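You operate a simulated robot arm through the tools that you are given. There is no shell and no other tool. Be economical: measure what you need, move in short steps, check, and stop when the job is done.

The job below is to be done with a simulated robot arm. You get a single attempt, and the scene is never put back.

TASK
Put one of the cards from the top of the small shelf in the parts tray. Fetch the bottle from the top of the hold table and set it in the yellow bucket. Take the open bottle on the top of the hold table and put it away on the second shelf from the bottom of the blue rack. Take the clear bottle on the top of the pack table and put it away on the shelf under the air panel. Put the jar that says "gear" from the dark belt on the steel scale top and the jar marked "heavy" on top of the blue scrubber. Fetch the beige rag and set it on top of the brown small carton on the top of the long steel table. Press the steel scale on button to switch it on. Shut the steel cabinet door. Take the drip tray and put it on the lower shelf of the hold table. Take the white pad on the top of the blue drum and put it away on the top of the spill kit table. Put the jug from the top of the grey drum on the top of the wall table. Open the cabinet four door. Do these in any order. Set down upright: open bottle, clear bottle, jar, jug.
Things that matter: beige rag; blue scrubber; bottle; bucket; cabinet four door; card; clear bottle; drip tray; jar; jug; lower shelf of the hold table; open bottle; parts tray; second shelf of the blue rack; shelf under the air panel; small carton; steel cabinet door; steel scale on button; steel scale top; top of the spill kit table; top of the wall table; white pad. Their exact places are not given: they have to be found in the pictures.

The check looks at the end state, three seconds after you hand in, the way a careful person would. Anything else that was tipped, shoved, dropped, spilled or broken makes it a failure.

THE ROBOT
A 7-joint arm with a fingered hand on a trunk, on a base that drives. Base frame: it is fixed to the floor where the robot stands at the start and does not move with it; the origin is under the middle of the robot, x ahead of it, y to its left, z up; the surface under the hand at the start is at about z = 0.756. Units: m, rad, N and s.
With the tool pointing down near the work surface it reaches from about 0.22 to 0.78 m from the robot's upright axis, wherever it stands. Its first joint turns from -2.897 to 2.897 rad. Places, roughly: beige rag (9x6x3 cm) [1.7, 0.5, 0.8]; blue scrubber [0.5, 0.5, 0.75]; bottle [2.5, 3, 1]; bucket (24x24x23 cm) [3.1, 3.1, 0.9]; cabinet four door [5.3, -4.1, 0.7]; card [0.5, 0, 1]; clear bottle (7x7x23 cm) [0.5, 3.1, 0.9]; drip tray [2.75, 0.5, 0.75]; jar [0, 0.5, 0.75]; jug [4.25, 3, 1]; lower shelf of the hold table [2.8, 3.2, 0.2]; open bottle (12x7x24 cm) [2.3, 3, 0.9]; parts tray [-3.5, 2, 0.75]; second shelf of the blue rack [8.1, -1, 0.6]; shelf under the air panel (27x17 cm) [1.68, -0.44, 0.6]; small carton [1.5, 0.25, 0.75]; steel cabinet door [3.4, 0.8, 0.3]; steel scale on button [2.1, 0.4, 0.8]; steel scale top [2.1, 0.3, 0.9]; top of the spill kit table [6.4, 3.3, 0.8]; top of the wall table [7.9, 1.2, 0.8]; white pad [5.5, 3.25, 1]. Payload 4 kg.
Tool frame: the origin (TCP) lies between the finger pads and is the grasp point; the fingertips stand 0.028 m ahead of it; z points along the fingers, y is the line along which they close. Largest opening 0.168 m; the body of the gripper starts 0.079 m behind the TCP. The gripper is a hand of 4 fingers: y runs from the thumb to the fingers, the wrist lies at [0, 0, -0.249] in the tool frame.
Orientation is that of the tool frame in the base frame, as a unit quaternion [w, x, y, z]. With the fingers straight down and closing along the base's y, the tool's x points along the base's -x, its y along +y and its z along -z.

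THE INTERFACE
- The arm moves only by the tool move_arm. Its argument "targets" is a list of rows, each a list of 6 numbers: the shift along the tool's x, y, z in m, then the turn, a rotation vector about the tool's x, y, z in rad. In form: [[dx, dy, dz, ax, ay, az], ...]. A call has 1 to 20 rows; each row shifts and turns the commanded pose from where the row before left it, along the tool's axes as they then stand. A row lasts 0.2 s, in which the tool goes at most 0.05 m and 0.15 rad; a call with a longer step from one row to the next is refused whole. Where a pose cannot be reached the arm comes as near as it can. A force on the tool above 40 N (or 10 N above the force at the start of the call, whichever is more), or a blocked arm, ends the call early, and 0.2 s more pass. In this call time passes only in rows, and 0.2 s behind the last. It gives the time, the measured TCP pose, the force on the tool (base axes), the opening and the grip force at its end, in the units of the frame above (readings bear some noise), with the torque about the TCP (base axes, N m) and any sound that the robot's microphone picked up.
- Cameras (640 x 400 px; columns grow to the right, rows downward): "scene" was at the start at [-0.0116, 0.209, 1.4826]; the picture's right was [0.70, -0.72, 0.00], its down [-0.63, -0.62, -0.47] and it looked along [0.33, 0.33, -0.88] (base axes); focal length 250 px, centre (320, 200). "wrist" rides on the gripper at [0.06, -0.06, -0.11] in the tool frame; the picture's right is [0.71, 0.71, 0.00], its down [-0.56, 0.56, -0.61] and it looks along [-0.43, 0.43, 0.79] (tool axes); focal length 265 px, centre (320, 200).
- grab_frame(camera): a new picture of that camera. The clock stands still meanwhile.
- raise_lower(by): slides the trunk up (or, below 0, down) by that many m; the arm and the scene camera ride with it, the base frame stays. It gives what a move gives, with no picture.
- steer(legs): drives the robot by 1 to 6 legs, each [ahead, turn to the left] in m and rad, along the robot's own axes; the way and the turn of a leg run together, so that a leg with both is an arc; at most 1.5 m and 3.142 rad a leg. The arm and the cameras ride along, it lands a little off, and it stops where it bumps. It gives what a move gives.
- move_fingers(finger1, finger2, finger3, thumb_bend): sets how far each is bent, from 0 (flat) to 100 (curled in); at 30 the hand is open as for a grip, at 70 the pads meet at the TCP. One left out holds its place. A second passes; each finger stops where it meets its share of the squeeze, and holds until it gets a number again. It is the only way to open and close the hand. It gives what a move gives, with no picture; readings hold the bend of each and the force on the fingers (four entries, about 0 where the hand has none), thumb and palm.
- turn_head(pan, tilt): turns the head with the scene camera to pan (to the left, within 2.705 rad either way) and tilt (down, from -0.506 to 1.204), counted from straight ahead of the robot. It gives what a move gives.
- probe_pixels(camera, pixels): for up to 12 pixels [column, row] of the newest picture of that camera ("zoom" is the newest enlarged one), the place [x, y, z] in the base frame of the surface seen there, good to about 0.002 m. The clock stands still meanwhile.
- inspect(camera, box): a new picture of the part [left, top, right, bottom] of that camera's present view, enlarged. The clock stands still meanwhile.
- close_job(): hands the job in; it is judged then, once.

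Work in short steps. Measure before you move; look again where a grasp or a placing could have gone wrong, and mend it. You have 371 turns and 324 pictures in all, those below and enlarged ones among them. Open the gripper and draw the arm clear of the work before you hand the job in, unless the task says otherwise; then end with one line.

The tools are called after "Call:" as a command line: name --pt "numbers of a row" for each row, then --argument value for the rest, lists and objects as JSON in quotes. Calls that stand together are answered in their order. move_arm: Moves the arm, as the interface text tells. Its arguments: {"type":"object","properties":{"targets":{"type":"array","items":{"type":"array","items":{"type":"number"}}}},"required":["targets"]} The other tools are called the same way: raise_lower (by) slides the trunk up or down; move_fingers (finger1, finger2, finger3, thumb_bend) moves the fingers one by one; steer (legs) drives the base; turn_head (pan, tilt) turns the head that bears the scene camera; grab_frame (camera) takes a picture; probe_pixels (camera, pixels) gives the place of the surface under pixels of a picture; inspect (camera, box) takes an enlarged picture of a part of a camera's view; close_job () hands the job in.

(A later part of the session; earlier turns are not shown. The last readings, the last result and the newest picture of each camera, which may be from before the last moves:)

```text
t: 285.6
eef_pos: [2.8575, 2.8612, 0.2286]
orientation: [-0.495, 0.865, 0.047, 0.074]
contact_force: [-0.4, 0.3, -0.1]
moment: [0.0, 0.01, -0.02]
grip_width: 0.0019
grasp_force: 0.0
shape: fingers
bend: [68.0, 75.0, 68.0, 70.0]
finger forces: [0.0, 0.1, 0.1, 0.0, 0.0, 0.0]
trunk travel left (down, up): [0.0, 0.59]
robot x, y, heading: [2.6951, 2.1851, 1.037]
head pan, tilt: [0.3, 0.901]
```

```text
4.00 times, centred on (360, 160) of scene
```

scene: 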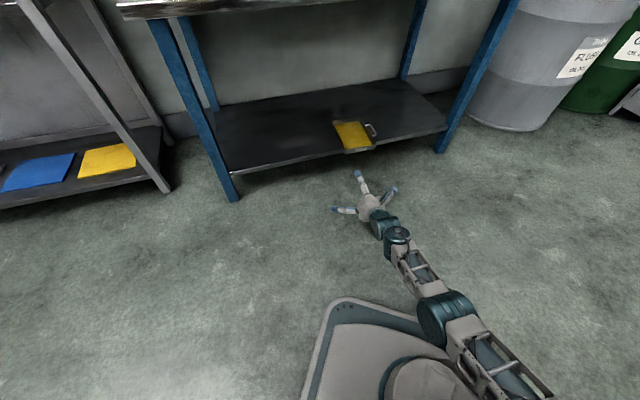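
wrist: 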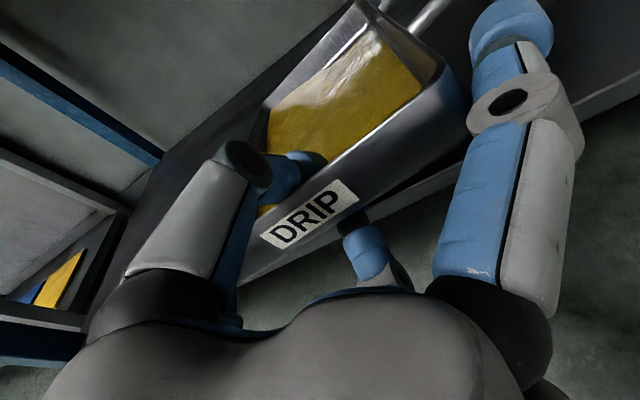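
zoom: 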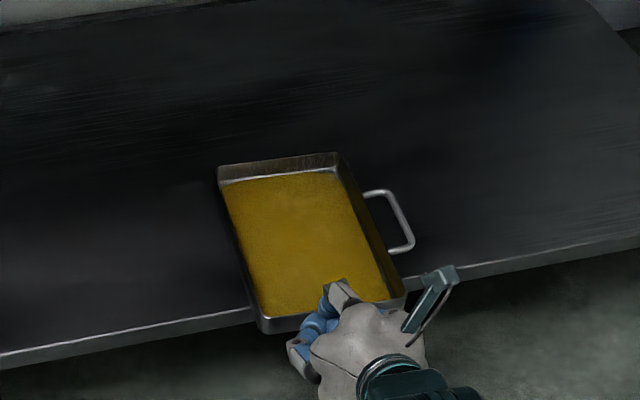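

The fist is at the near wall. I lower 8 mm and push forward 9 cm.

Call:
move_arm --pt "-0.001 0.007 0.004 0 0 0"

Call:
steer --legs '[[0.1, 0]]'

Call:
inspect --camera "scene" --box '[290, 90, 430, 190]'

```text
t: 286.0
eef_pos: [2.856, 2.8612, 0.2207]
orientation: [-0.495, 0.864, 0.048, 0.073]
contact_force: [-0.1, 0.4, -0.4]
moment: [-0.01, 0.04, 0.0]
grip_width: 0.0017
grasp_force: 0.1
shape: fingers
bend: [68.0, 75.0, 68.0, 70.0]
finger forces: [0.1, 0.1, 0.0, 0.0, 0.0, 0.0]
trunk travel left (down, up): [0.0, 0.59]
robot x, y, heading: [2.6931, 2.1855, 1.034]
head pan, tilt: [0.3, 0.901]
```

```text
t: 287.1
eef_pos: [2.9063, 2.9495, 0.2194]
orientation: [-0.495, 0.864, 0.049, 0.074]
contact_force: [-0.2, -1.6, 0.3]
moment: [0.04, 0.01, 0.0]
grip_width: 0.0019
grasp_force: 0.0
shape: fingers
bend: [68.0, 76.0, 68.0, 70.0]
finger forces: [0.0, 0.0, 0.0, 0.0, 0.0, 0.1]
trunk travel left (down, up): [0.0, 0.59]
robot x, y, heading: [2.7442, 2.2741, 1.038]
head pan, tilt: [0.3, 0.901]
```

```text
4.00 times, centred on (360, 140) of scene
```

zoom: 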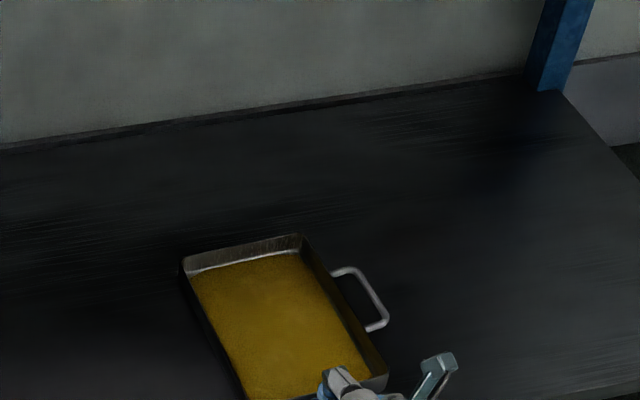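

It moved inward. I push 4 cm more, then back off and verify.

Call:
steer --legs '[[0.05, 0], [-0.3, 0]]'

Call:
grab_frame --camera "scene"

Call:
probe_pixels --camera "scene" --pixels '[[357, 135], [350, 150], [380, 140], [345, 145]]'

```text
t: 289.7
eef_pos: [2.7812, 2.7346, 0.2207]
orientation: [-0.494, 0.865, 0.048, 0.074]
contact_force: [-0.1, -0.3, 0.1]
moment: [-0.05, -0.01, 0.0]
grip_width: 0.0018
grasp_force: 0.0
shape: fingers
bend: [68.0, 75.0, 68.0, 70.0]
finger forces: [0.0, 0.1, 0.0, 0.1, 0.1, 0.1]
trunk travel left (down, up): [0.0, 0.59]
robot x, y, heading: [2.6176, 2.0559, 1.034]
head pan, tilt: [0.3, 0.901]
```

```text
142 pictures are left
```

scene: 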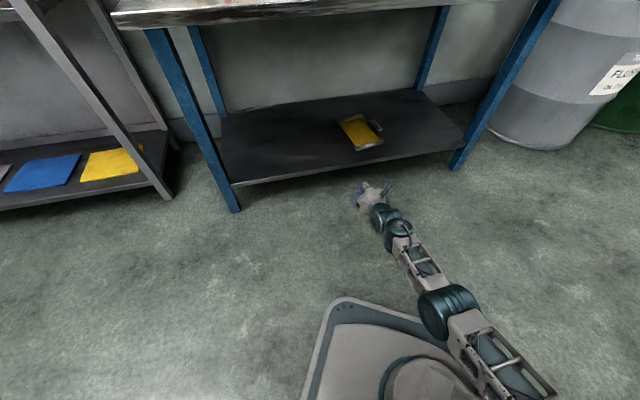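

```text
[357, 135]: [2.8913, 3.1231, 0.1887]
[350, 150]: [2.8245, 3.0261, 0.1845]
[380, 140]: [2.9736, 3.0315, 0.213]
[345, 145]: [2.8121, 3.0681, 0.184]
```

The drip tray is fully on the lower shelf. Next the bottles: I raise the trunk and restore the hand to vertical.

Call:
raise_lower --by 0.55

Call:
move_arm --pt "0 -0.02 -0.03 -0.14 0 0" --pt "0 -0.02 -0.03 -0.14 0 0" --pt "0 -0.01 -0.04 -0.14 0 0" --pt "0 -0.01 -0.04 -0.14 0 0" --pt "0 0 -0.04 -0.14 0 0" --pt "0 0 -0.04 -0.14 0 0" --pt "0 0 -0.04 -0.14 0 0"

Call:
turn_head --pan 0.5 --tilt 0.5

Call:
grab_frame --camera "scene"

```text
refused: 0.55 is not a number from -0.4 to 0.4
```

```text
t: 291.3
eef_pos: [2.741, 2.6425, 0.466]
orientation: [-0.029, 0.996, 0.007, 0.087]
contact_force: [0.9, -0.5, 0.4]
moment: [-0.03, 0.07, 0.0]
grip_width: 0.002
grasp_force: 0.1
shape: fingers
bend: [68.0, 75.0, 68.0, 70.0]
finger forces: [0.1, 0.0, 0.0, 0.0, 0.1, 0.1]
out of reach, approached as far as the arm can: row 1
trunk travel left (down, up): [0.0, 0.59]
robot x, y, heading: [2.6217, 2.0532, 1.04]
head pan, tilt: [0.3, 0.901]
```

```text
t: 292.2
eef_pos: [2.7421, 2.6431, 0.4659]
orientation: [-0.03, 0.996, 0.007, 0.089]
contact_force: [0.8, 0.4, -0.4]
moment: [-0.03, -0.01, -0.01]
grip_width: 0.0021
grasp_force: 0.1
shape: fingers
bend: [68.0, 75.0, 68.0, 70.0]
finger forces: [0.0, 0.0, 0.1, 0.1, 0.0, 0.0]
trunk travel left (down, up): [0.0, 0.59]
robot x, y, heading: [2.6198, 2.0582, 1.039]
head pan, tilt: [0.499, 0.499]
```

```text
141 pictures are left
```

scene: 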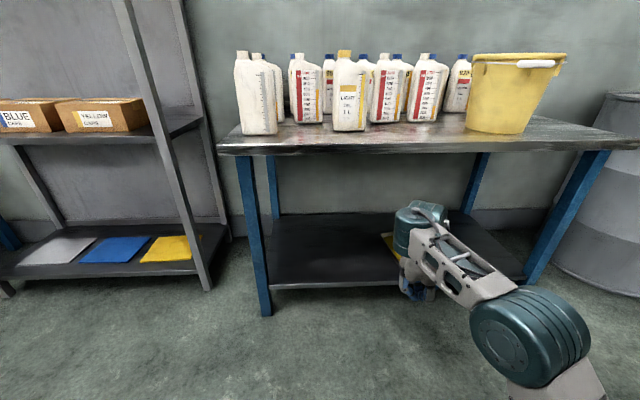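

Call:
raise_lower --by 0.4

Call:
raise_lower --by 0.15

Call:
grab_frame --camera "scene"

Call:
inspect --camera "scene" --box '[170, 60, 490, 240]'

```text
t: 296.0
eef_pos: [2.741, 2.6438, 0.8664]
orientation: [-0.03, 0.996, 0.007, 0.087]
contact_force: [-0.2, -0.9, -0.2]
moment: [0.0, -0.01, 0.0]
grip_width: 0.0018
grasp_force: 0.0
shape: fingers
bend: [68.0, 75.0, 68.0, 70.0]
finger forces: [0.0, 0.0, 0.0, 0.0, 0.0, 0.1]
trunk travel left (down, up): [-0.4, 0.19]
robot x, y, heading: [2.6216, 2.0615, 1.037]
head pan, tilt: [0.499, 0.499]
```

```text
t: 297.7
eef_pos: [2.7425, 2.6435, 1.0142]
orientation: [-0.03, 0.996, 0.007, 0.088]
contact_force: [0.5, -0.2, -0.6]
moment: [-0.01, -0.02, 0.01]
grip_width: 0.002
grasp_force: 0.1
shape: fingers
bend: [68.0, 75.0, 68.0, 70.0]
finger forces: [0.0, 0.0, 0.0, 0.0, 0.1, 0.1]
trunk travel left (down, up): [-0.55, 0.04]
robot x, y, heading: [2.6155, 2.054, 1.037]
head pan, tilt: [0.499, 0.499]
```

```text
140 pictures are left
```

scene: 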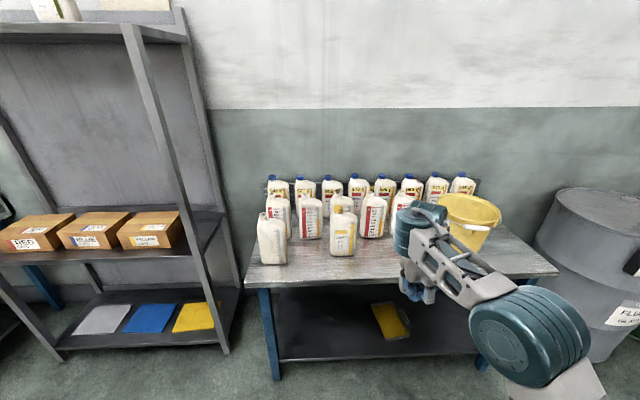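

```text
2.00 times, centred on (330, 150) of scene
```

zoom: 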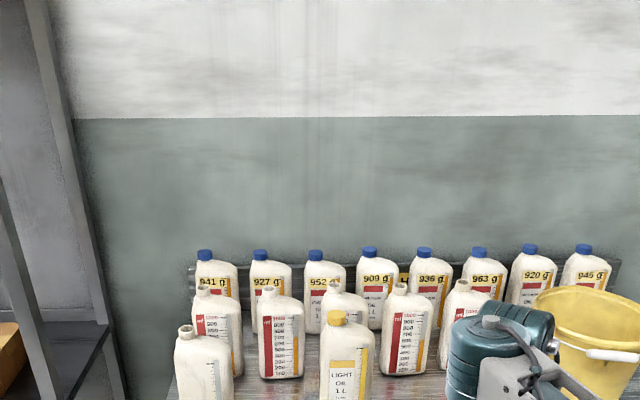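

I zoom in to the front-left open bottle and the yellow-capped LIGHT OIL bottle and probe them.

Call:
inspect --camera "scene" --box '[240, 170, 380, 270]'

Call:
probe_pixels --camera "scene" --pixels '[[263, 215], [270, 260], [258, 240], [286, 238], [343, 203], [342, 252], [331, 225], [355, 228], [343, 196], [310, 200], [372, 195], [286, 195]]'

```text
4.00 times, centred on (310, 220) of scene
```

zoom: 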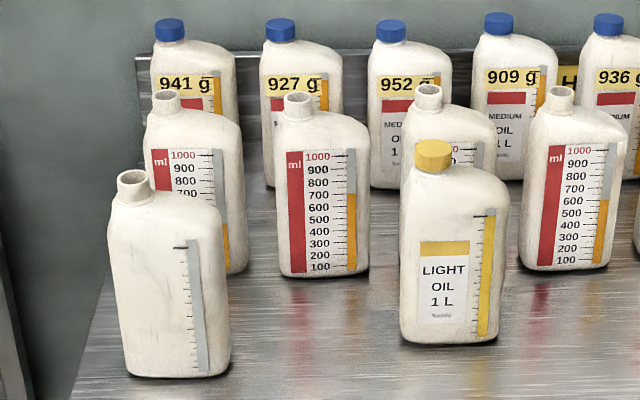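

```text
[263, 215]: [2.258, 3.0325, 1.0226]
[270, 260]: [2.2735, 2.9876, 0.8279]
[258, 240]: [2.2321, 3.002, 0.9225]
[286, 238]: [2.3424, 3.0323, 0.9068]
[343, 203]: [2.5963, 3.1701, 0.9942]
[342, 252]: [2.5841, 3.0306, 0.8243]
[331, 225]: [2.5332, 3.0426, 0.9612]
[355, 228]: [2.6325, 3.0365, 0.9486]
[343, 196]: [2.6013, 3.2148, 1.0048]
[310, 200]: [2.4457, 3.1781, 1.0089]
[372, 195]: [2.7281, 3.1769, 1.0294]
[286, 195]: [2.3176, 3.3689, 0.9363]
```

LIGHT OIL bottle: centre ≈(2.583,3.07), body 0.11×0.07, top 1.04. The robot must come closer; first I level the hand, raise and retract it.

Call:
move_fingers --finger1 36 --finger2 44 --finger3 36 --thumb_bend 44

Call:
move_arm --pt "0 0 -0.03 -0.029 -0.088 0" --pt "0 0 -0.04 -0.029 -0.088 0" --pt "0 0.02 -0.045 0 0 0" --pt "0 0.03 -0.035 0 0 0" --pt "0 0.04 -0.02 0 0 0"

Call:
steer --legs '[[0.48, 0]]'

Call:
turn_head --pan 0.6 --tilt 0.7

Call:
grab_frame --camera "scene"

```text
t: 298.7
eef_pos: [2.7411, 2.6439, 1.0152]
orientation: [-0.03, 0.996, 0.007, 0.088]
contact_force: [0.3, 0.0, 0.2]
moment: [0.02, 0.01, -0.01]
grip_width: 0.0879
grasp_force: 0.0
shape: fingers
bend: [36.0, 44.0, 36.0, 44.0]
finger forces: [0.0, 0.0, 0.1, 0.0, 0.1, 0.0]
trunk travel left (down, up): [-0.55, 0.04]
robot x, y, heading: [2.6185, 2.0599, 1.037]
head pan, tilt: [0.499, 0.499]
```

```text
t: 299.9
eef_pos: [2.7333, 2.5494, 1.1846]
orientation: [0.0, 1.0, 0.008, -0.001]
contact_force: [-0.1, -0.2, 0.0]
moment: [-0.01, 0.06, 0.01]
grip_width: 0.0886
grasp_force: 0.1
shape: fingers
bend: [36.0, 44.0, 36.0, 44.0]
finger forces: [0.1, 0.0, 0.1, 0.0, 0.0, 0.0]
trunk travel left (down, up): [-0.55, 0.04]
robot x, y, heading: [2.6162, 2.0562, 1.036]
head pan, tilt: [0.499, 0.499]
```

```text
t: 302.8
eef_pos: [2.9794, 2.965, 1.1836]
orientation: [0.0, 1.0, 0.007, -0.001]
contact_force: [0.2, -0.2, 0.7]
moment: [-0.01, -0.01, -0.03]
grip_width: 0.0885
grasp_force: 0.0
shape: fingers
bend: [36.0, 44.0, 36.0, 44.0]
finger forces: [0.0, 0.0, 0.1, 0.1, 0.0, 0.0]
trunk travel left (down, up): [-0.55, 0.04]
robot x, y, heading: [2.8637, 2.4716, 1.035]
head pan, tilt: [0.499, 0.499]
```

```text
t: 303.5
eef_pos: [2.9787, 2.9647, 1.1845]
orientation: [0.0, 1.0, 0.007, 0.0]
contact_force: [-0.9, 0.6, 0.1]
moment: [0.01, 0.01, 0.01]
grip_width: 0.0882
grasp_force: 0.0
shape: fingers
bend: [36.0, 44.0, 36.0, 44.0]
finger forces: [0.0, 0.1, 0.1, 0.0, 0.0, 0.0]
trunk travel left (down, up): [-0.55, 0.04]
robot x, y, heading: [2.8627, 2.4685, 1.031]
head pan, tilt: [0.6, 0.7]
```

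```text
137 pictures are left
```

scene: 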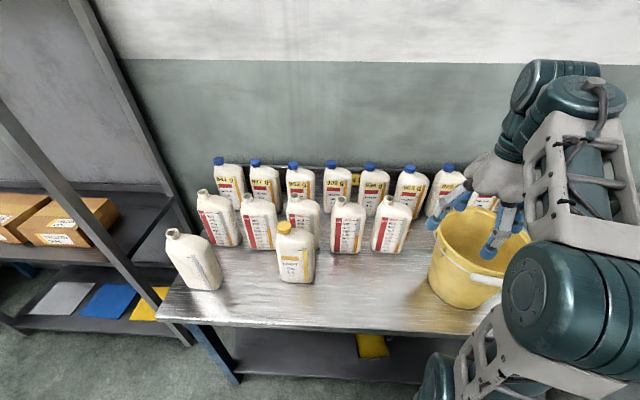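

I probe the LIGHT bottle's cap and shoulders, the one behind, and the bucket.

Call:
inspect --camera "scene" --box '[240, 170, 360, 290]'

Call:
probe_pixels --camera "scene" --pixels '[[285, 226], [279, 240], [313, 240], [310, 234], [283, 280], [310, 280], [303, 228], [440, 235], [530, 238], [470, 208], [462, 300], [490, 230]]'

```text
3.33 times, centred on (300, 230) of scene
```

zoom: 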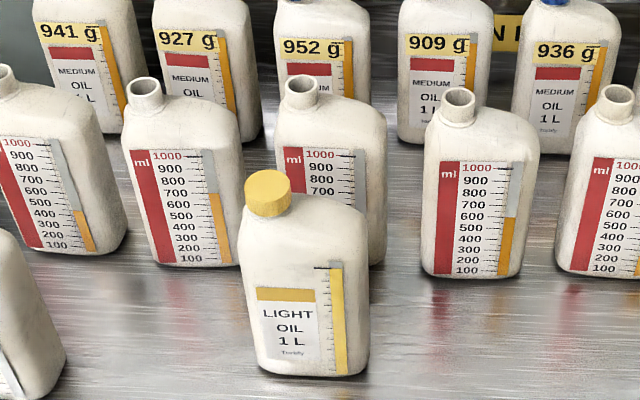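

```text
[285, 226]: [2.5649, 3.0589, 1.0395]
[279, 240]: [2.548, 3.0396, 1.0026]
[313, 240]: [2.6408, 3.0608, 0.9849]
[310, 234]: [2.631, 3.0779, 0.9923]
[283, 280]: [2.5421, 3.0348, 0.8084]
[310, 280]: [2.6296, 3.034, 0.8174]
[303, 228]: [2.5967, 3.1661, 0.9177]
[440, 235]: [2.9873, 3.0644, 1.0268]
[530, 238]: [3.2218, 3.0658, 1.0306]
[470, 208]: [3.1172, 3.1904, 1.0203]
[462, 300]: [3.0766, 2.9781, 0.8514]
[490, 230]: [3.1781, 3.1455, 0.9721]
```

Bottle centre ≈(2.587,3.066), 0.066 m gap to the one behind. Too far to reach at this height, so I turn left and creep closer.

Call:
steer --legs '[[0, 0.58], [0.12, 0]]'

Call:
move_fingers --finger1 37 --finger2 43 --finger3 37 --thumb_bend 48

Call:
turn_head --pan 0.2 --tilt 0.8

Call:
grab_frame --camera "scene"

```text
t: 306.4
eef_pos: [2.6839, 3.0655, 1.1856]
orientation: [0.0, 0.957, 0.291, 0.0]
contact_force: [0.5, -0.5, -0.1]
moment: [0.0, 0.04, 0.05]
grip_width: 0.088
grasp_force: 0.1
shape: fingers
bend: [36.0, 44.0, 36.0, 44.0]
finger forces: [0.1, 0.0, 0.0, 0.1, 0.1, 0.0]
trunk travel left (down, up): [-0.55, 0.04]
robot x, y, heading: [2.8587, 2.5872, 1.613]
head pan, tilt: [0.6, 0.7]
```

```text
t: 307.4
eef_pos: [2.6842, 3.065, 1.1839]
orientation: [0.0, 0.957, 0.292, -0.001]
contact_force: [-0.4, -0.5, 0.4]
moment: [-0.01, 0.01, -0.04]
grip_width: 0.0821
grasp_force: 0.0
shape: fingers
bend: [37.0, 43.0, 37.0, 48.0]
finger forces: [0.1, 0.0, 0.0, 0.0, 0.0, 0.1]
trunk travel left (down, up): [-0.55, 0.04]
robot x, y, heading: [2.8564, 2.5888, 1.611]
head pan, tilt: [0.6, 0.7]
```

```text
t: 308.2
eef_pos: [2.6839, 3.0643, 1.1854]
orientation: [0.0, 0.957, 0.291, 0.0]
contact_force: [0.2, -0.1, 0.1]
moment: [0.0, 0.03, 0.0]
grip_width: 0.0819
grasp_force: 0.0
shape: fingers
bend: [37.0, 43.0, 37.0, 48.0]
finger forces: [0.0, 0.1, 0.0, 0.1, 0.1, 0.1]
trunk travel left (down, up): [-0.55, 0.04]
robot x, y, heading: [2.8635, 2.5852, 1.614]
head pan, tilt: [0.201, 0.799]
```

```text
135 pictures are left
```

scene: 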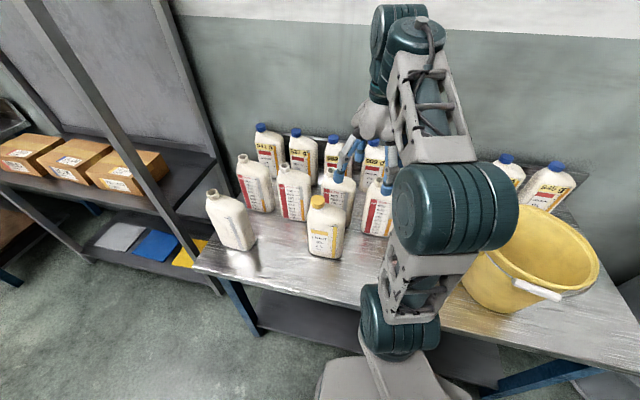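

I rotate the tool back to alignment, move over the bottle and lower to z≈1.10, then check.

Call:
move_arm --pt "0 0 0 0 0 0.147" --pt "0 0 0 0 0 0.147" --pt "0 0 0 0 0 0.147" --pt "0 0 0 0 0 0.147" --pt "-0.048 0 0 0 0 0" --pt "-0.048 -0.001 0 0 0 0" --pt "0 0 0.045 0 0 0" --pt "0 0 0.035 0 0 0"

Call:
grab_frame --camera "wrist"

Call:
inspect --camera "scene" --box '[250, 100, 420, 270]'

```text
t: 310.0
eef_pos: [2.6605, 3.0506, 1.0903]
orientation: [-0.002, 0.999, 0.054, -0.005]
contact_force: [-0.3, -0.1, -0.6]
moment: [-0.01, 0.05, 0.06]
grip_width: 0.0818
grasp_force: 0.1
shape: fingers
bend: [37.0, 43.0, 37.0, 48.0]
finger forces: [0.0, 0.1, 0.0, 0.0, 0.0, 0.0]
out of reach, approached as far as the arm can: row 4, 5, 6
trunk travel left (down, up): [-0.55, 0.04]
robot x, y, heading: [2.862, 2.5878, 1.614]
head pan, tilt: [0.201, 0.799]
```

```text
134 pictures are left
```

wrist: 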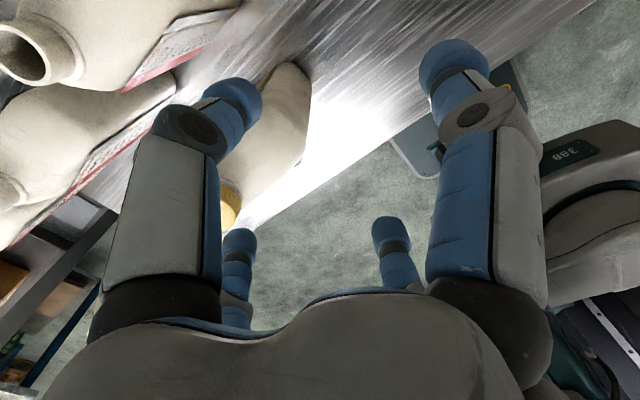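

```text
2.35 times, centred on (335, 185) of scene
```

zoom: 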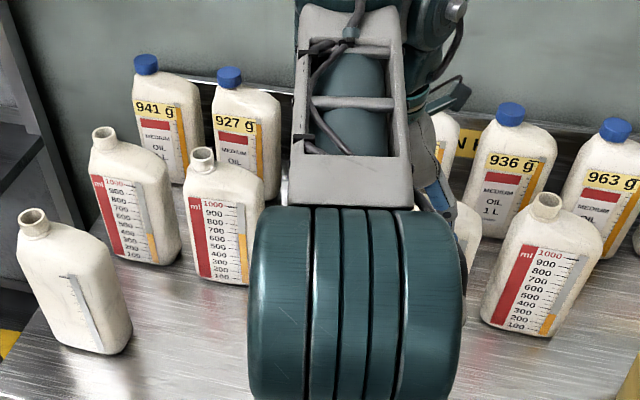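

The wrist joint is at its limit that way. I raise, rotate 84° the other way (thumb/finger2 along x), and reposition.

Call:
move_fingers --finger1 48 --finger2 37 --finger3 43 --thumb_bend 37

Call:
move_arm --pt "0 0 -0.045 0 0 0" --pt "0 0 0 0 0 -0.147" --pt "0 0 0 0 0 -0.147" --pt "0 0 0 0 0 -0.147" --pt "0 0 0 0 0 -0.147" --pt "0 0 0 0 0 -0.147" --pt "0 0 0 0 0 -0.147" --pt "0 0 0 0 0 -0.147" --pt "0 0 0 0 0 -0.147" --pt "0 0 0 0 0 -0.147" --pt "0 0 0 0 0 -0.147"

```text
t: 311.0
eef_pos: [2.6608, 3.0485, 1.0891]
orientation: [0.0, 0.999, 0.053, -0.005]
contact_force: [-0.2, -0.2, -0.8]
moment: [0.02, -0.02, -0.02]
grip_width: 0.0819
grasp_force: 0.1
shape: fingers
bend: [48.0, 37.0, 43.0, 37.0]
finger forces: [0.1, 0.0, 0.1, 0.0, 0.0, 0.0]
trunk travel left (down, up): [-0.55, 0.04]
robot x, y, heading: [2.8572, 2.5887, 1.613]
head pan, tilt: [0.201, 0.799]
```

```text
t: 313.4
eef_pos: [2.6623, 3.05, 1.1346]
orientation: [-0.004, 0.705, 0.709, -0.003]
contact_force: [-0.4, -0.2, 0.6]
moment: [0.01, 0.01, 0.0]
grip_width: 0.0816
grasp_force: 0.1
shape: fingers
bend: [48.0, 37.0, 43.0, 37.0]
finger forces: [0.0, 0.0, 0.0, 0.0, 0.0, 0.0]
trunk travel left (down, up): [-0.55, 0.04]
robot x, y, heading: [2.8578, 2.587, 1.611]
head pan, tilt: [0.201, 0.799]
```

Call:
move_arm --pt "0.008 -0.038 0 0 0 0" --pt "0.008 -0.037 0 0 0 0" --pt "0 0 0.035 0 0 0"

Call:
grab_frame --camera "wrist"

Call:
probe_pixels --camera "wrist" --pixels '[[320, 130], [300, 120], [345, 120], [320, 90], [340, 160]]'

```text
t: 314.2
eef_pos: [2.5801, 3.0645, 1.0988]
orientation: [-0.003, 0.704, 0.71, -0.001]
contact_force: [-0.3, -0.7, -0.1]
moment: [0.02, -0.04, -0.01]
grip_width: 0.0815
grasp_force: 0.0
shape: fingers
bend: [48.0, 37.0, 43.0, 37.0]
finger forces: [0.0, 0.1, 0.0, 0.1, 0.0, 0.0]
trunk travel left (down, up): [-0.55, 0.04]
robot x, y, heading: [2.8614, 2.5872, 1.615]
head pan, tilt: [0.201, 0.799]
```

```text
132 pictures are left
```

wrist: 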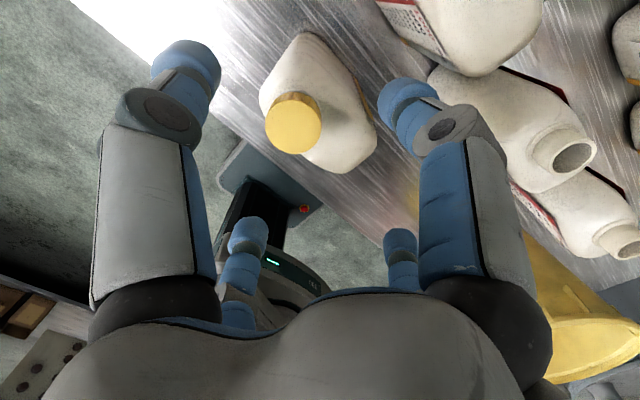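

```text
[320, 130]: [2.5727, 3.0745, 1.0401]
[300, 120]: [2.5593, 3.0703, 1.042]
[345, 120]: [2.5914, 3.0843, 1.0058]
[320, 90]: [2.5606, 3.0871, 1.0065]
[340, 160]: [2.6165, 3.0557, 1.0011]
```

Bottle sits between the fingers, finger1 in the gap behind. I centre and descend to z≈0.973.

Call:
move_arm --pt "0.002 0.007 0.04 0 0 0" --pt "0 0 0.04 0 0 0" --pt "0 0 0.03 0 0 0" --pt "0 0 0.016 0 0 0"

Call:
grab_frame --camera "wrist"

```text
t: 315.2
eef_pos: [2.5912, 3.0683, 0.9735]
orientation: [-0.006, 0.705, 0.709, -0.003]
contact_force: [-6.5, 1.4, 10.1]
moment: [-0.15, 0.14, -0.11]
grip_width: 0.0825
grasp_force: 6.2
shape: fingers
bend: [48.0, 37.0, 43.0, 37.0]
finger forces: [0.0, 0.1, 0.0, 0.1, 10.7, 0.1]
trunk travel left (down, up): [-0.55, 0.04]
robot x, y, heading: [2.862, 2.59, 1.615]
head pan, tilt: [0.201, 0.799]
```

```text
131 pictures are left
```

wrist: 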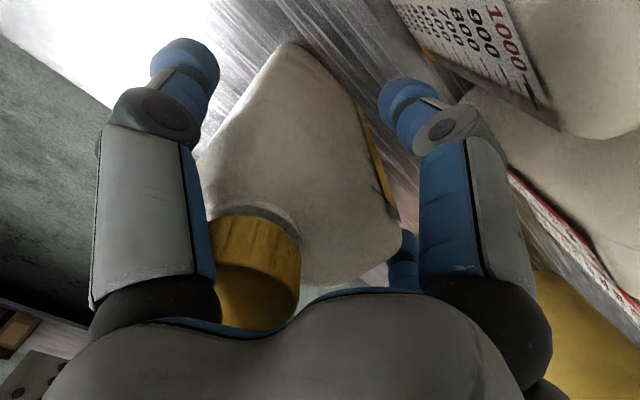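

The thumb touches the cap side. I raise 1.5 cm, open the thumb wider, shift slightly −x and look.

Call:
move_arm --pt "0 0 -0.018 0 0 0"

Call:
move_fingers --finger2 34 --thumb_bend 26

Call:
inspect --camera "scene" --box '[270, 130, 420, 270]'

Call:
grab_frame --camera "wrist"

```text
t: 315.6
eef_pos: [2.5943, 3.0672, 0.9913]
orientation: [-0.004, 0.706, 0.709, -0.004]
contact_force: [-0.6, 0.8, 0.2]
moment: [-0.03, -0.06, -0.01]
grip_width: 0.0819
grasp_force: 0.6
shape: fingers
bend: [48.0, 37.0, 43.0, 37.0]
finger forces: [0.0, 0.0, 0.0, 0.0, 1.0, 0.1]
trunk travel left (down, up): [-0.55, 0.04]
robot x, y, heading: [2.8604, 2.5878, 1.615]
head pan, tilt: [0.201, 0.799]
```

```text
t: 316.6
eef_pos: [2.5918, 3.0685, 0.9919]
orientation: [-0.004, 0.705, 0.709, -0.004]
contact_force: [-0.6, -0.8, 0.2]
moment: [-0.02, 0.01, 0.0]
grip_width: 0.0986
grasp_force: 0.1
shape: fingers
bend: [48.0, 34.0, 43.0, 26.0]
finger forces: [0.0, 0.0, 0.0, 0.1, 0.1, 0.0]
trunk travel left (down, up): [-0.55, 0.04]
robot x, y, heading: [2.8591, 2.5839, 1.612]
head pan, tilt: [0.201, 0.799]
```

```text
2.86 times, centred on (345, 200) of scene
```

zoom: 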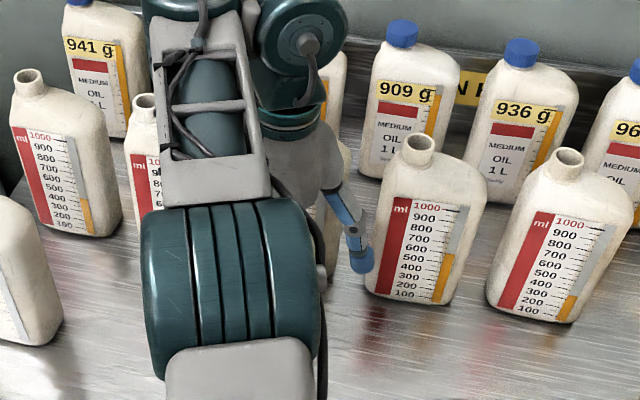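

```text
129 pictures are left
```

wrist: 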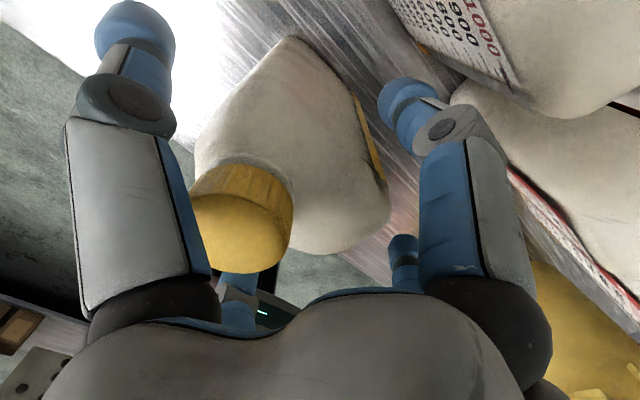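

With the thumb wider, I descend again to z≈0.975 and close finger1/3 across the depth, then the others.

Call:
move_arm --pt "0 -0.003 0.017 0 0 0"

Call:
move_fingers --finger1 75 --finger3 75

Call:
move_fingers --finger2 60 --thumb_bend 42

Call:
grab_frame --camera "wrist"

```text
t: 317.0
eef_pos: [2.59, 3.0667, 0.9762]
orientation: [-0.005, 0.705, 0.709, -0.004]
contact_force: [-3.6, 0.2, 7.6]
moment: [-0.11, 0.12, -0.06]
grip_width: 0.0991
grasp_force: 4.0
shape: fingers
bend: [48.0, 34.0, 43.0, 26.0]
finger forces: [0.0, 0.1, 0.1, 0.0, 8.3, 0.1]
trunk travel left (down, up): [-0.55, 0.04]
robot x, y, heading: [2.8611, 2.5866, 1.613]
head pan, tilt: [0.201, 0.799]
```

```text
t: 318.0
eef_pos: [2.5902, 3.0669, 0.9745]
orientation: [-0.003, 0.705, 0.709, -0.004]
contact_force: [-7.2, 1.4, 13.3]
moment: [-0.11, 0.3, -0.05]
grip_width: 0.0898
grasp_force: 12.8
shape: fingers
bend: [59.0, 34.0, 53.0, 26.0]
finger forces: [7.5, 0.0, 6.9, 0.0, 11.0, 0.0]
trunk travel left (down, up): [-0.55, 0.04]
robot x, y, heading: [2.8563, 2.5878, 1.615]
head pan, tilt: [0.201, 0.799]
```

```text
t: 319.0
eef_pos: [2.5915, 3.0682, 0.9753]
orientation: [-0.005, 0.706, 0.709, -0.002]
contact_force: [-3.7, 2.2, 28.2]
moment: [-0.15, -0.83, 0.03]
grip_width: 0.0641
grasp_force: 28.0
shape: fingers
bend: [59.0, 46.0, 53.0, 40.0]
finger forces: [7.5, 8.4, 8.0, 0.0, 32.7, 0.1]
trunk travel left (down, up): [-0.55, 0.04]
robot x, y, heading: [2.8601, 2.5877, 1.613]
head pan, tilt: [0.201, 0.799]
```

```text
128 pictures are left
```

wrist: 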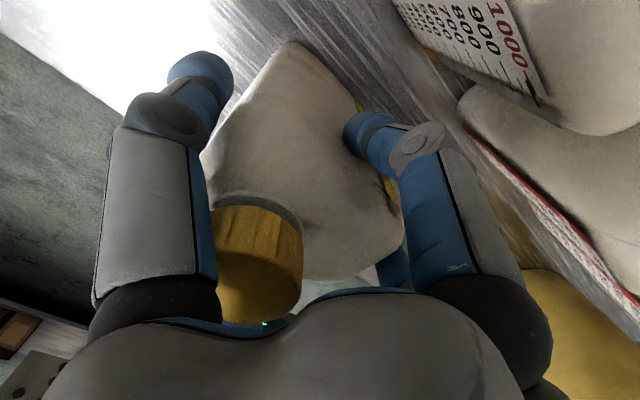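

The palm/knuckle touches the cap top. I open, rise to z≈0.993 where it's clear, and close all four there.

Call:
move_fingers --finger1 48 --finger2 36 --finger3 43 --thumb_bend 32

Call:
move_arm --pt "0 -0.003 -0.016 0 0 0"

Call:
move_fingers --finger1 75 --finger2 75 --finger3 75 --thumb_bend 46

Call:
grab_frame --camera "wrist"

```text
t: 320.0
eef_pos: [2.591, 3.0675, 0.9746]
orientation: [-0.004, 0.705, 0.709, -0.004]
contact_force: [-4.3, 1.2, 6.2]
moment: [-0.09, 0.02, -0.04]
grip_width: 0.0908
grasp_force: 3.7
shape: fingers
bend: [48.0, 36.0, 43.0, 32.0]
finger forces: [0.1, 0.0, 0.1, 0.0, 6.8, 0.0]
trunk travel left (down, up): [-0.55, 0.04]
robot x, y, heading: [2.8619, 2.5854, 1.61]
head pan, tilt: [0.201, 0.799]
```

```text
t: 320.4
eef_pos: [2.5885, 3.0678, 0.99]
orientation: [-0.004, 0.706, 0.709, -0.004]
contact_force: [0.3, -0.2, 0.6]
moment: [0.02, -0.03, -0.01]
grip_width: 0.0901
grasp_force: 0.0
shape: fingers
bend: [48.0, 36.0, 43.0, 32.0]
finger forces: [0.0, 0.1, 0.0, 0.0, 0.1, 0.1]
trunk travel left (down, up): [-0.55, 0.04]
robot x, y, heading: [2.8597, 2.5847, 1.615]
head pan, tilt: [0.201, 0.799]
```

```text
t: 321.4
eef_pos: [2.5877, 3.0679, 0.9897]
orientation: [-0.004, 0.705, 0.709, -0.004]
contact_force: [2.6, 0.0, -0.6]
moment: [-0.01, -0.12, 0.02]
grip_width: 0.0579
grasp_force: 12.8
shape: fingers
bend: [59.0, 46.0, 53.0, 43.0]
finger forces: [6.9, 7.6, 6.9, 0.0, 4.7, 0.0]
trunk travel left (down, up): [-0.55, 0.04]
robot x, y, heading: [2.8573, 2.5868, 1.614]
head pan, tilt: [0.201, 0.799]
```

```text
127 pictures are left
```

wrist: 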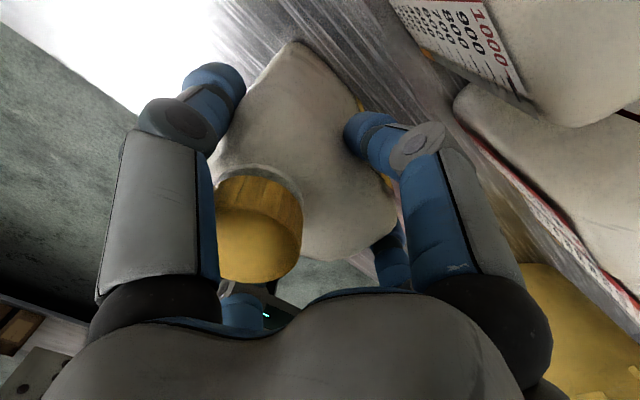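

Good contact on all four. I tighten the thumb and test-lift 2 cm.

Call:
move_fingers --thumb_bend 52

Call:
move_arm --pt "0 0 -0.01 0 0 0" --pt "0 0 -0.012 0 0 0"

Call:
inspect --camera "scene" --box '[270, 130, 420, 290]'

Call:
grab_frame --camera "wrist"

```text
t: 322.4
eef_pos: [2.587, 3.0667, 0.991]
orientation: [-0.004, 0.705, 0.709, -0.004]
contact_force: [0.4, 1.0, -0.3]
moment: [0.01, -0.03, -0.01]
grip_width: 0.0565
grasp_force: 18.6
shape: fingers
bend: [59.0, 46.0, 53.0, 44.0]
finger forces: [6.8, 8.7, 6.9, 0.0, 14.5, 0.0]
trunk travel left (down, up): [-0.55, 0.04]
robot x, y, heading: [2.8599, 2.5877, 1.616]
head pan, tilt: [0.201, 0.799]
```

```text
t: 323.0
eef_pos: [2.5878, 3.0672, 1.011]
orientation: [-0.003, 0.706, 0.708, -0.005]
contact_force: [-0.1, -0.7, -8.0]
moment: [0.03, 0.0, -0.03]
grip_width: 0.0561
grasp_force: 17.5
shape: fingers
bend: [59.0, 46.0, 53.0, 44.0]
finger forces: [6.5, 8.2, 6.9, 0.0, 14.2, 0.0]
trunk travel left (down, up): [-0.55, 0.04]
robot x, y, heading: [2.8575, 2.5879, 1.614]
head pan, tilt: [0.201, 0.799]
```

```text
2.50 times, centred on (345, 210) of scene
```

zoom: 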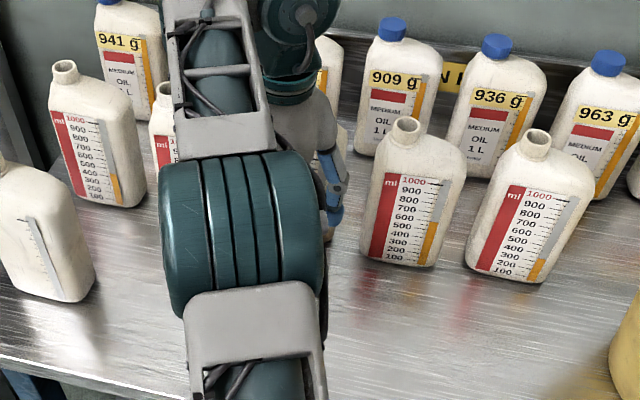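

```text
125 pictures are left
```

wrist: 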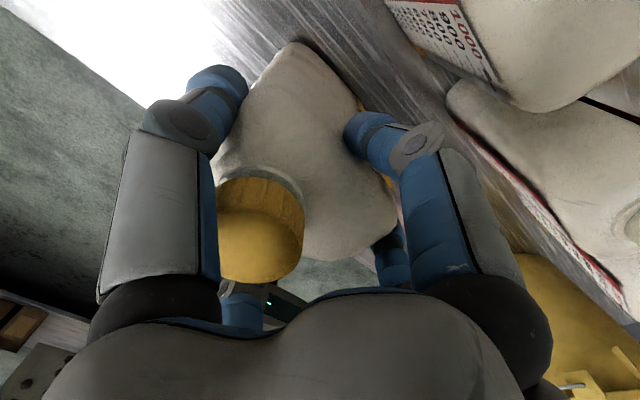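

Bottle lifted (8 N) and held. I lift a bit more, pull it toward the robot, raise the trunk, then lift high enough for the bucket.

Call:
move_arm --pt "0 0 -0.04 0 0 0" --pt "-0.03 0.02 -0.02 0 0 0" --pt "-0.035 0.03 0 0 0 0" --pt "-0.035 0.03 0 0 0 0" --pt "-0.035 0.03 0 0 0 0" --pt "0 0.02 -0.04 0 0 0" --pt "0 0.02 -0.04 0 0 0" --pt "0 0 -0.045 0 0 0" --pt "0 0 -0.045 0 0 0"

Call:
raise_lower --by 0.04

Call:
grab_frame --camera "wrist"

```text
t: 325.0
eef_pos: [2.7352, 2.9382, 1.2329]
orientation: [-0.002, 0.705, 0.709, -0.004]
contact_force: [-0.2, -0.8, -8.4]
moment: [0.02, -0.03, 0.0]
grip_width: 0.055
grasp_force: 17.4
shape: fingers
bend: [59.0, 46.0, 53.0, 45.0]
finger forces: [7.4, 8.2, 7.0, 0.0, 12.7, 0.0]
out of reach, approached as far as the arm can: row 7
trunk travel left (down, up): [-0.55, 0.04]
robot x, y, heading: [2.8572, 2.5881, 1.612]
head pan, tilt: [0.201, 0.799]
```

```text
t: 325.9
eef_pos: [2.7357, 2.9383, 1.2732]
orientation: [-0.004, 0.705, 0.709, -0.004]
contact_force: [-0.3, 0.1, -8.8]
moment: [0.08, -0.07, 0.0]
grip_width: 0.0552
grasp_force: 17.0
shape: fingers
bend: [59.0, 46.0, 53.0, 45.0]
finger forces: [7.4, 8.2, 6.8, 0.0, 12.6, 0.1]
trunk travel left (down, up): [-0.59, 0.0]
robot x, y, heading: [2.8605, 2.5882, 1.619]
head pan, tilt: [0.201, 0.799]
```

```text
124 pictures are left
```

wrist: 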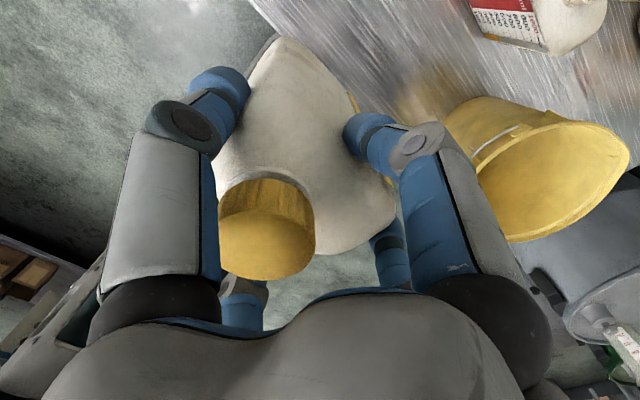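

Bottom is at ≈1.08, above the rim (1.03). I turn the base right so the bottle swings toward the bucket.

Call:
steer --legs '[[0, -0.8]]'

Call:
turn_head --pan 0.3 --tilt 0.7

Call:
grab_frame --camera "scene"

Call:
grab_frame --camera "wrist"

```text
t: 328.3
eef_pos: [3.0199, 2.9226, 1.2731]
orientation: [-0.006, 0.924, 0.383, -0.002]
contact_force: [0.3, 0.6, -9.2]
moment: [0.02, -0.07, -0.01]
grip_width: 0.0555
grasp_force: 17.0
shape: fingers
bend: [59.0, 46.0, 53.0, 45.0]
finger forces: [7.3, 8.1, 6.4, 0.0, 12.4, 0.1]
trunk travel left (down, up): [-0.59, 0.0]
robot x, y, heading: [2.8575, 2.5889, 0.823]
head pan, tilt: [0.201, 0.799]
```

```text
t: 329.0
eef_pos: [3.0192, 2.9231, 1.2722]
orientation: [-0.005, 0.924, 0.382, -0.003]
contact_force: [-0.4, -0.4, -8.1]
moment: [0.03, -0.14, 0.0]
grip_width: 0.0551
grasp_force: 16.7
shape: fingers
bend: [59.0, 46.0, 53.0, 45.0]
finger forces: [7.3, 8.2, 6.5, 0.1, 12.5, 0.0]
trunk travel left (down, up): [-0.59, 0.0]
robot x, y, heading: [2.8604, 2.5899, 0.823]
head pan, tilt: [0.3, 0.7]
```

```text
123 pictures are left
```

scene: 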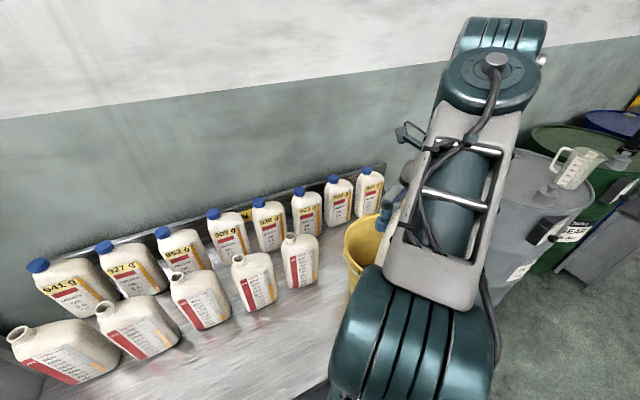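

```text
122 pictures are left
```

wrist: 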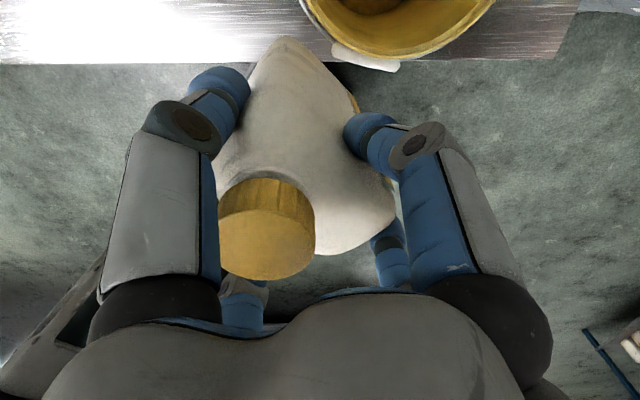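

I extend the arm over the bucket centre (3.104,3.083), watching the reach.

Call:
move_arm --pt "0.043 -0.0133 0 0 0 0" --pt "0.043 -0.0133 0 0 0 0" --pt "0.043 -0.0133 0 0 0 0" --pt "0.043 -0.0133 0 0 0 0"

```text
t: 330.0
eef_pos: [3.089, 3.0661, 1.2705]
orientation: [-0.003, 0.924, 0.382, -0.001]
contact_force: [-3.3, -1.4, -9.5]
moment: [-0.29, 0.02, -0.02]
grip_width: 0.0523
grasp_force: 17.0
shape: fingers
bend: [59.0, 44.0, 53.0, 47.0]
finger forces: [5.5, 9.6, 8.6, 0.1, 9.5, 0.1]
out of reach, approached as far as the arm can: row 4
trunk travel left (down, up): [-0.59, 0.0]
robot x, y, heading: [2.8586, 2.5884, 0.821]
head pan, tilt: [0.3, 0.7]
```

Call:
grab_frame --camera "wrist"

Call:
inspect --camera "scene" --box '[300, 20, 480, 290]'

```text
121 pictures are left
```

wrist: 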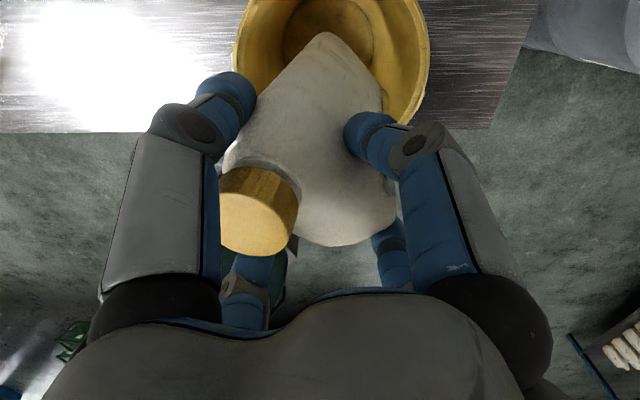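

```text
1.48 times, centred on (390, 155) of scene
```

zoom: 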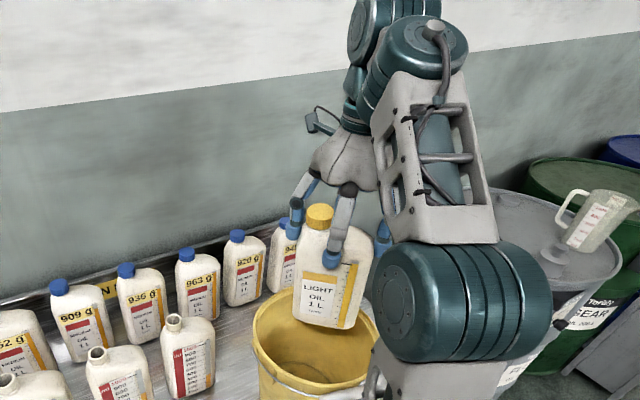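

The bottle hangs over the bucket, 2 cm short of centre. I lower a little and correct, then lower into the bucket.

Call:
move_arm --pt "0.008 0 0.02 0 0 0" --pt "0.015 -0.001 0.03 0 0 0" --pt "0.0 0 0.045 0 0 0" --pt "0.0 0 0.045 0 0 0"

Call:
inspect --camera "scene" --box '[300, 60, 480, 330]'

Call:
grab_frame --camera "wrist"

```text
t: 331.0
eef_pos: [3.1156, 3.0908, 1.1464]
orientation: [-0.005, 0.923, 0.386, -0.004]
contact_force: [-2.2, 0.1, -9.9]
moment: [-0.01, 0.21, -0.01]
grip_width: 0.0519
grasp_force: 16.7
shape: fingers
bend: [59.0, 45.0, 53.0, 47.0]
finger forces: [7.0, 9.1, 8.1, 0.0, 9.8, 0.1]
out of reach, approached as far as the arm can: row 4
trunk travel left (down, up): [-0.59, 0.0]
robot x, y, heading: [2.859, 2.5881, 0.824]
head pan, tilt: [0.3, 0.7]
```

```text
1.48 times, centred on (390, 195) of scene
```

zoom: 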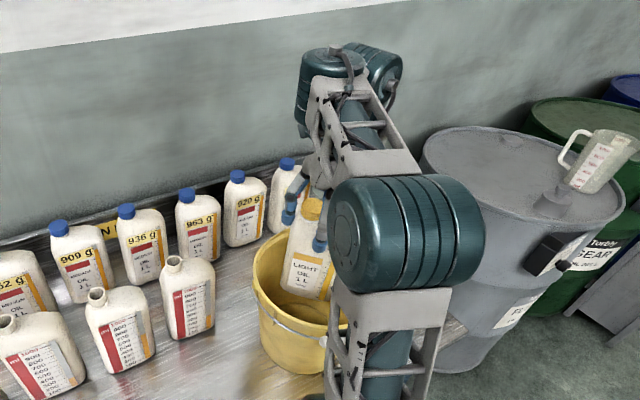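

```text
118 pictures are left
```

wrist: 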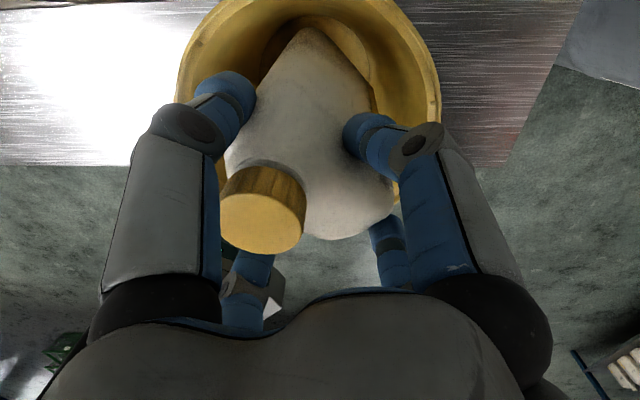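

It's entering the bucket. I correct 1 cm back and lower further.

Call:
move_arm --pt "-0.012 -0.001 0.03 0 0 0" --pt "0 0 0.04 0 0 0" --pt "0 0 0.035 0 0 0"

Call:
inspect --camera "scene" --box '[300, 60, 480, 330]'

Call:
grab_frame --camera "wrist"

```text
t: 331.8
eef_pos: [3.1041, 3.0841, 1.0415]
orientation: [-0.004, 0.923, 0.386, -0.001]
contact_force: [-0.1, 1.3, 0.0]
moment: [-0.06, -0.16, -0.05]
grip_width: 0.0345
grasp_force: 0.9
shape: fingers
bend: [66.0, 53.0, 60.0, 52.0]
finger forces: [0.0, 0.0, 0.1, 0.0, 1.0, 0.0]
trunk travel left (down, up): [-0.59, 0.0]
robot x, y, heading: [2.8615, 2.5888, 0.822]
head pan, tilt: [0.3, 0.7]
```

```text
1.48 times, centred on (390, 195) of scene
```

zoom: 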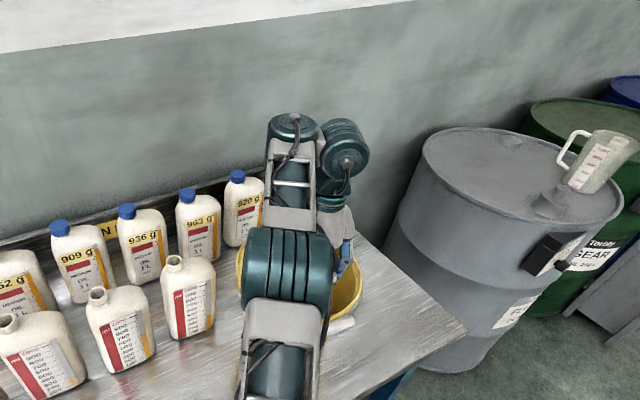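

```text
116 pictures are left
```

wrist: 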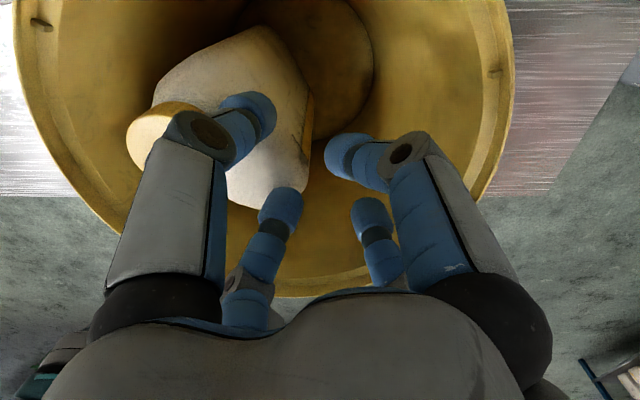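

The bottle slid the last bit and now stands leaning inside the bucket. I raise the hand straight out and look.

Call:
move_arm --pt "0 0 -0.04 0 0 0" --pt "0 0 -0.045 0 0 0" --pt "0 0 -0.045 0 0 0" --pt "-0.03 0 -0.035 0 0 0" --pt "-0.045 0 0 0 0 0" --pt "-0.045 0 0 0 0 0"

Call:
grab_frame --camera "scene"

Call:
grab_frame --camera "wrist"

```text
t: 333.2
eef_pos: [3.024, 2.9977, 1.2008]
orientation: [-0.005, 0.923, 0.384, -0.003]
contact_force: [0.5, 0.1, 0.0]
moment: [0.0, 0.04, -0.03]
grip_width: 0.0349
grasp_force: 0.0
shape: fingers
bend: [66.0, 53.0, 60.0, 52.0]
finger forces: [0.0, 0.1, 0.0, 0.0, 0.0, 0.0]
out of reach, approached as far as the arm can: row 3
trunk travel left (down, up): [-0.59, 0.0]
robot x, y, heading: [2.8622, 2.5897, 0.827]
head pan, tilt: [0.3, 0.7]
```

```text
115 pictures are left
```

scene: 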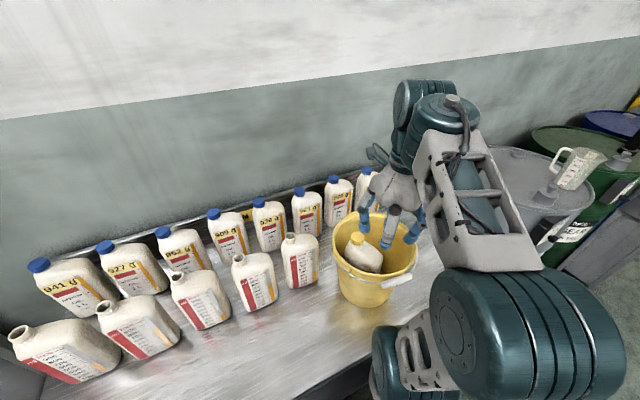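

```text
114 pictures are left
```

wrist: 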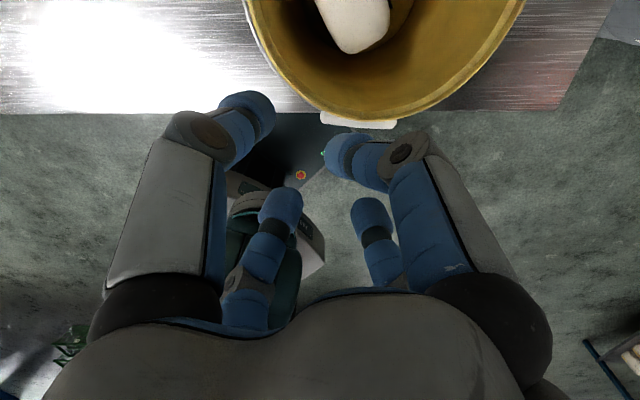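

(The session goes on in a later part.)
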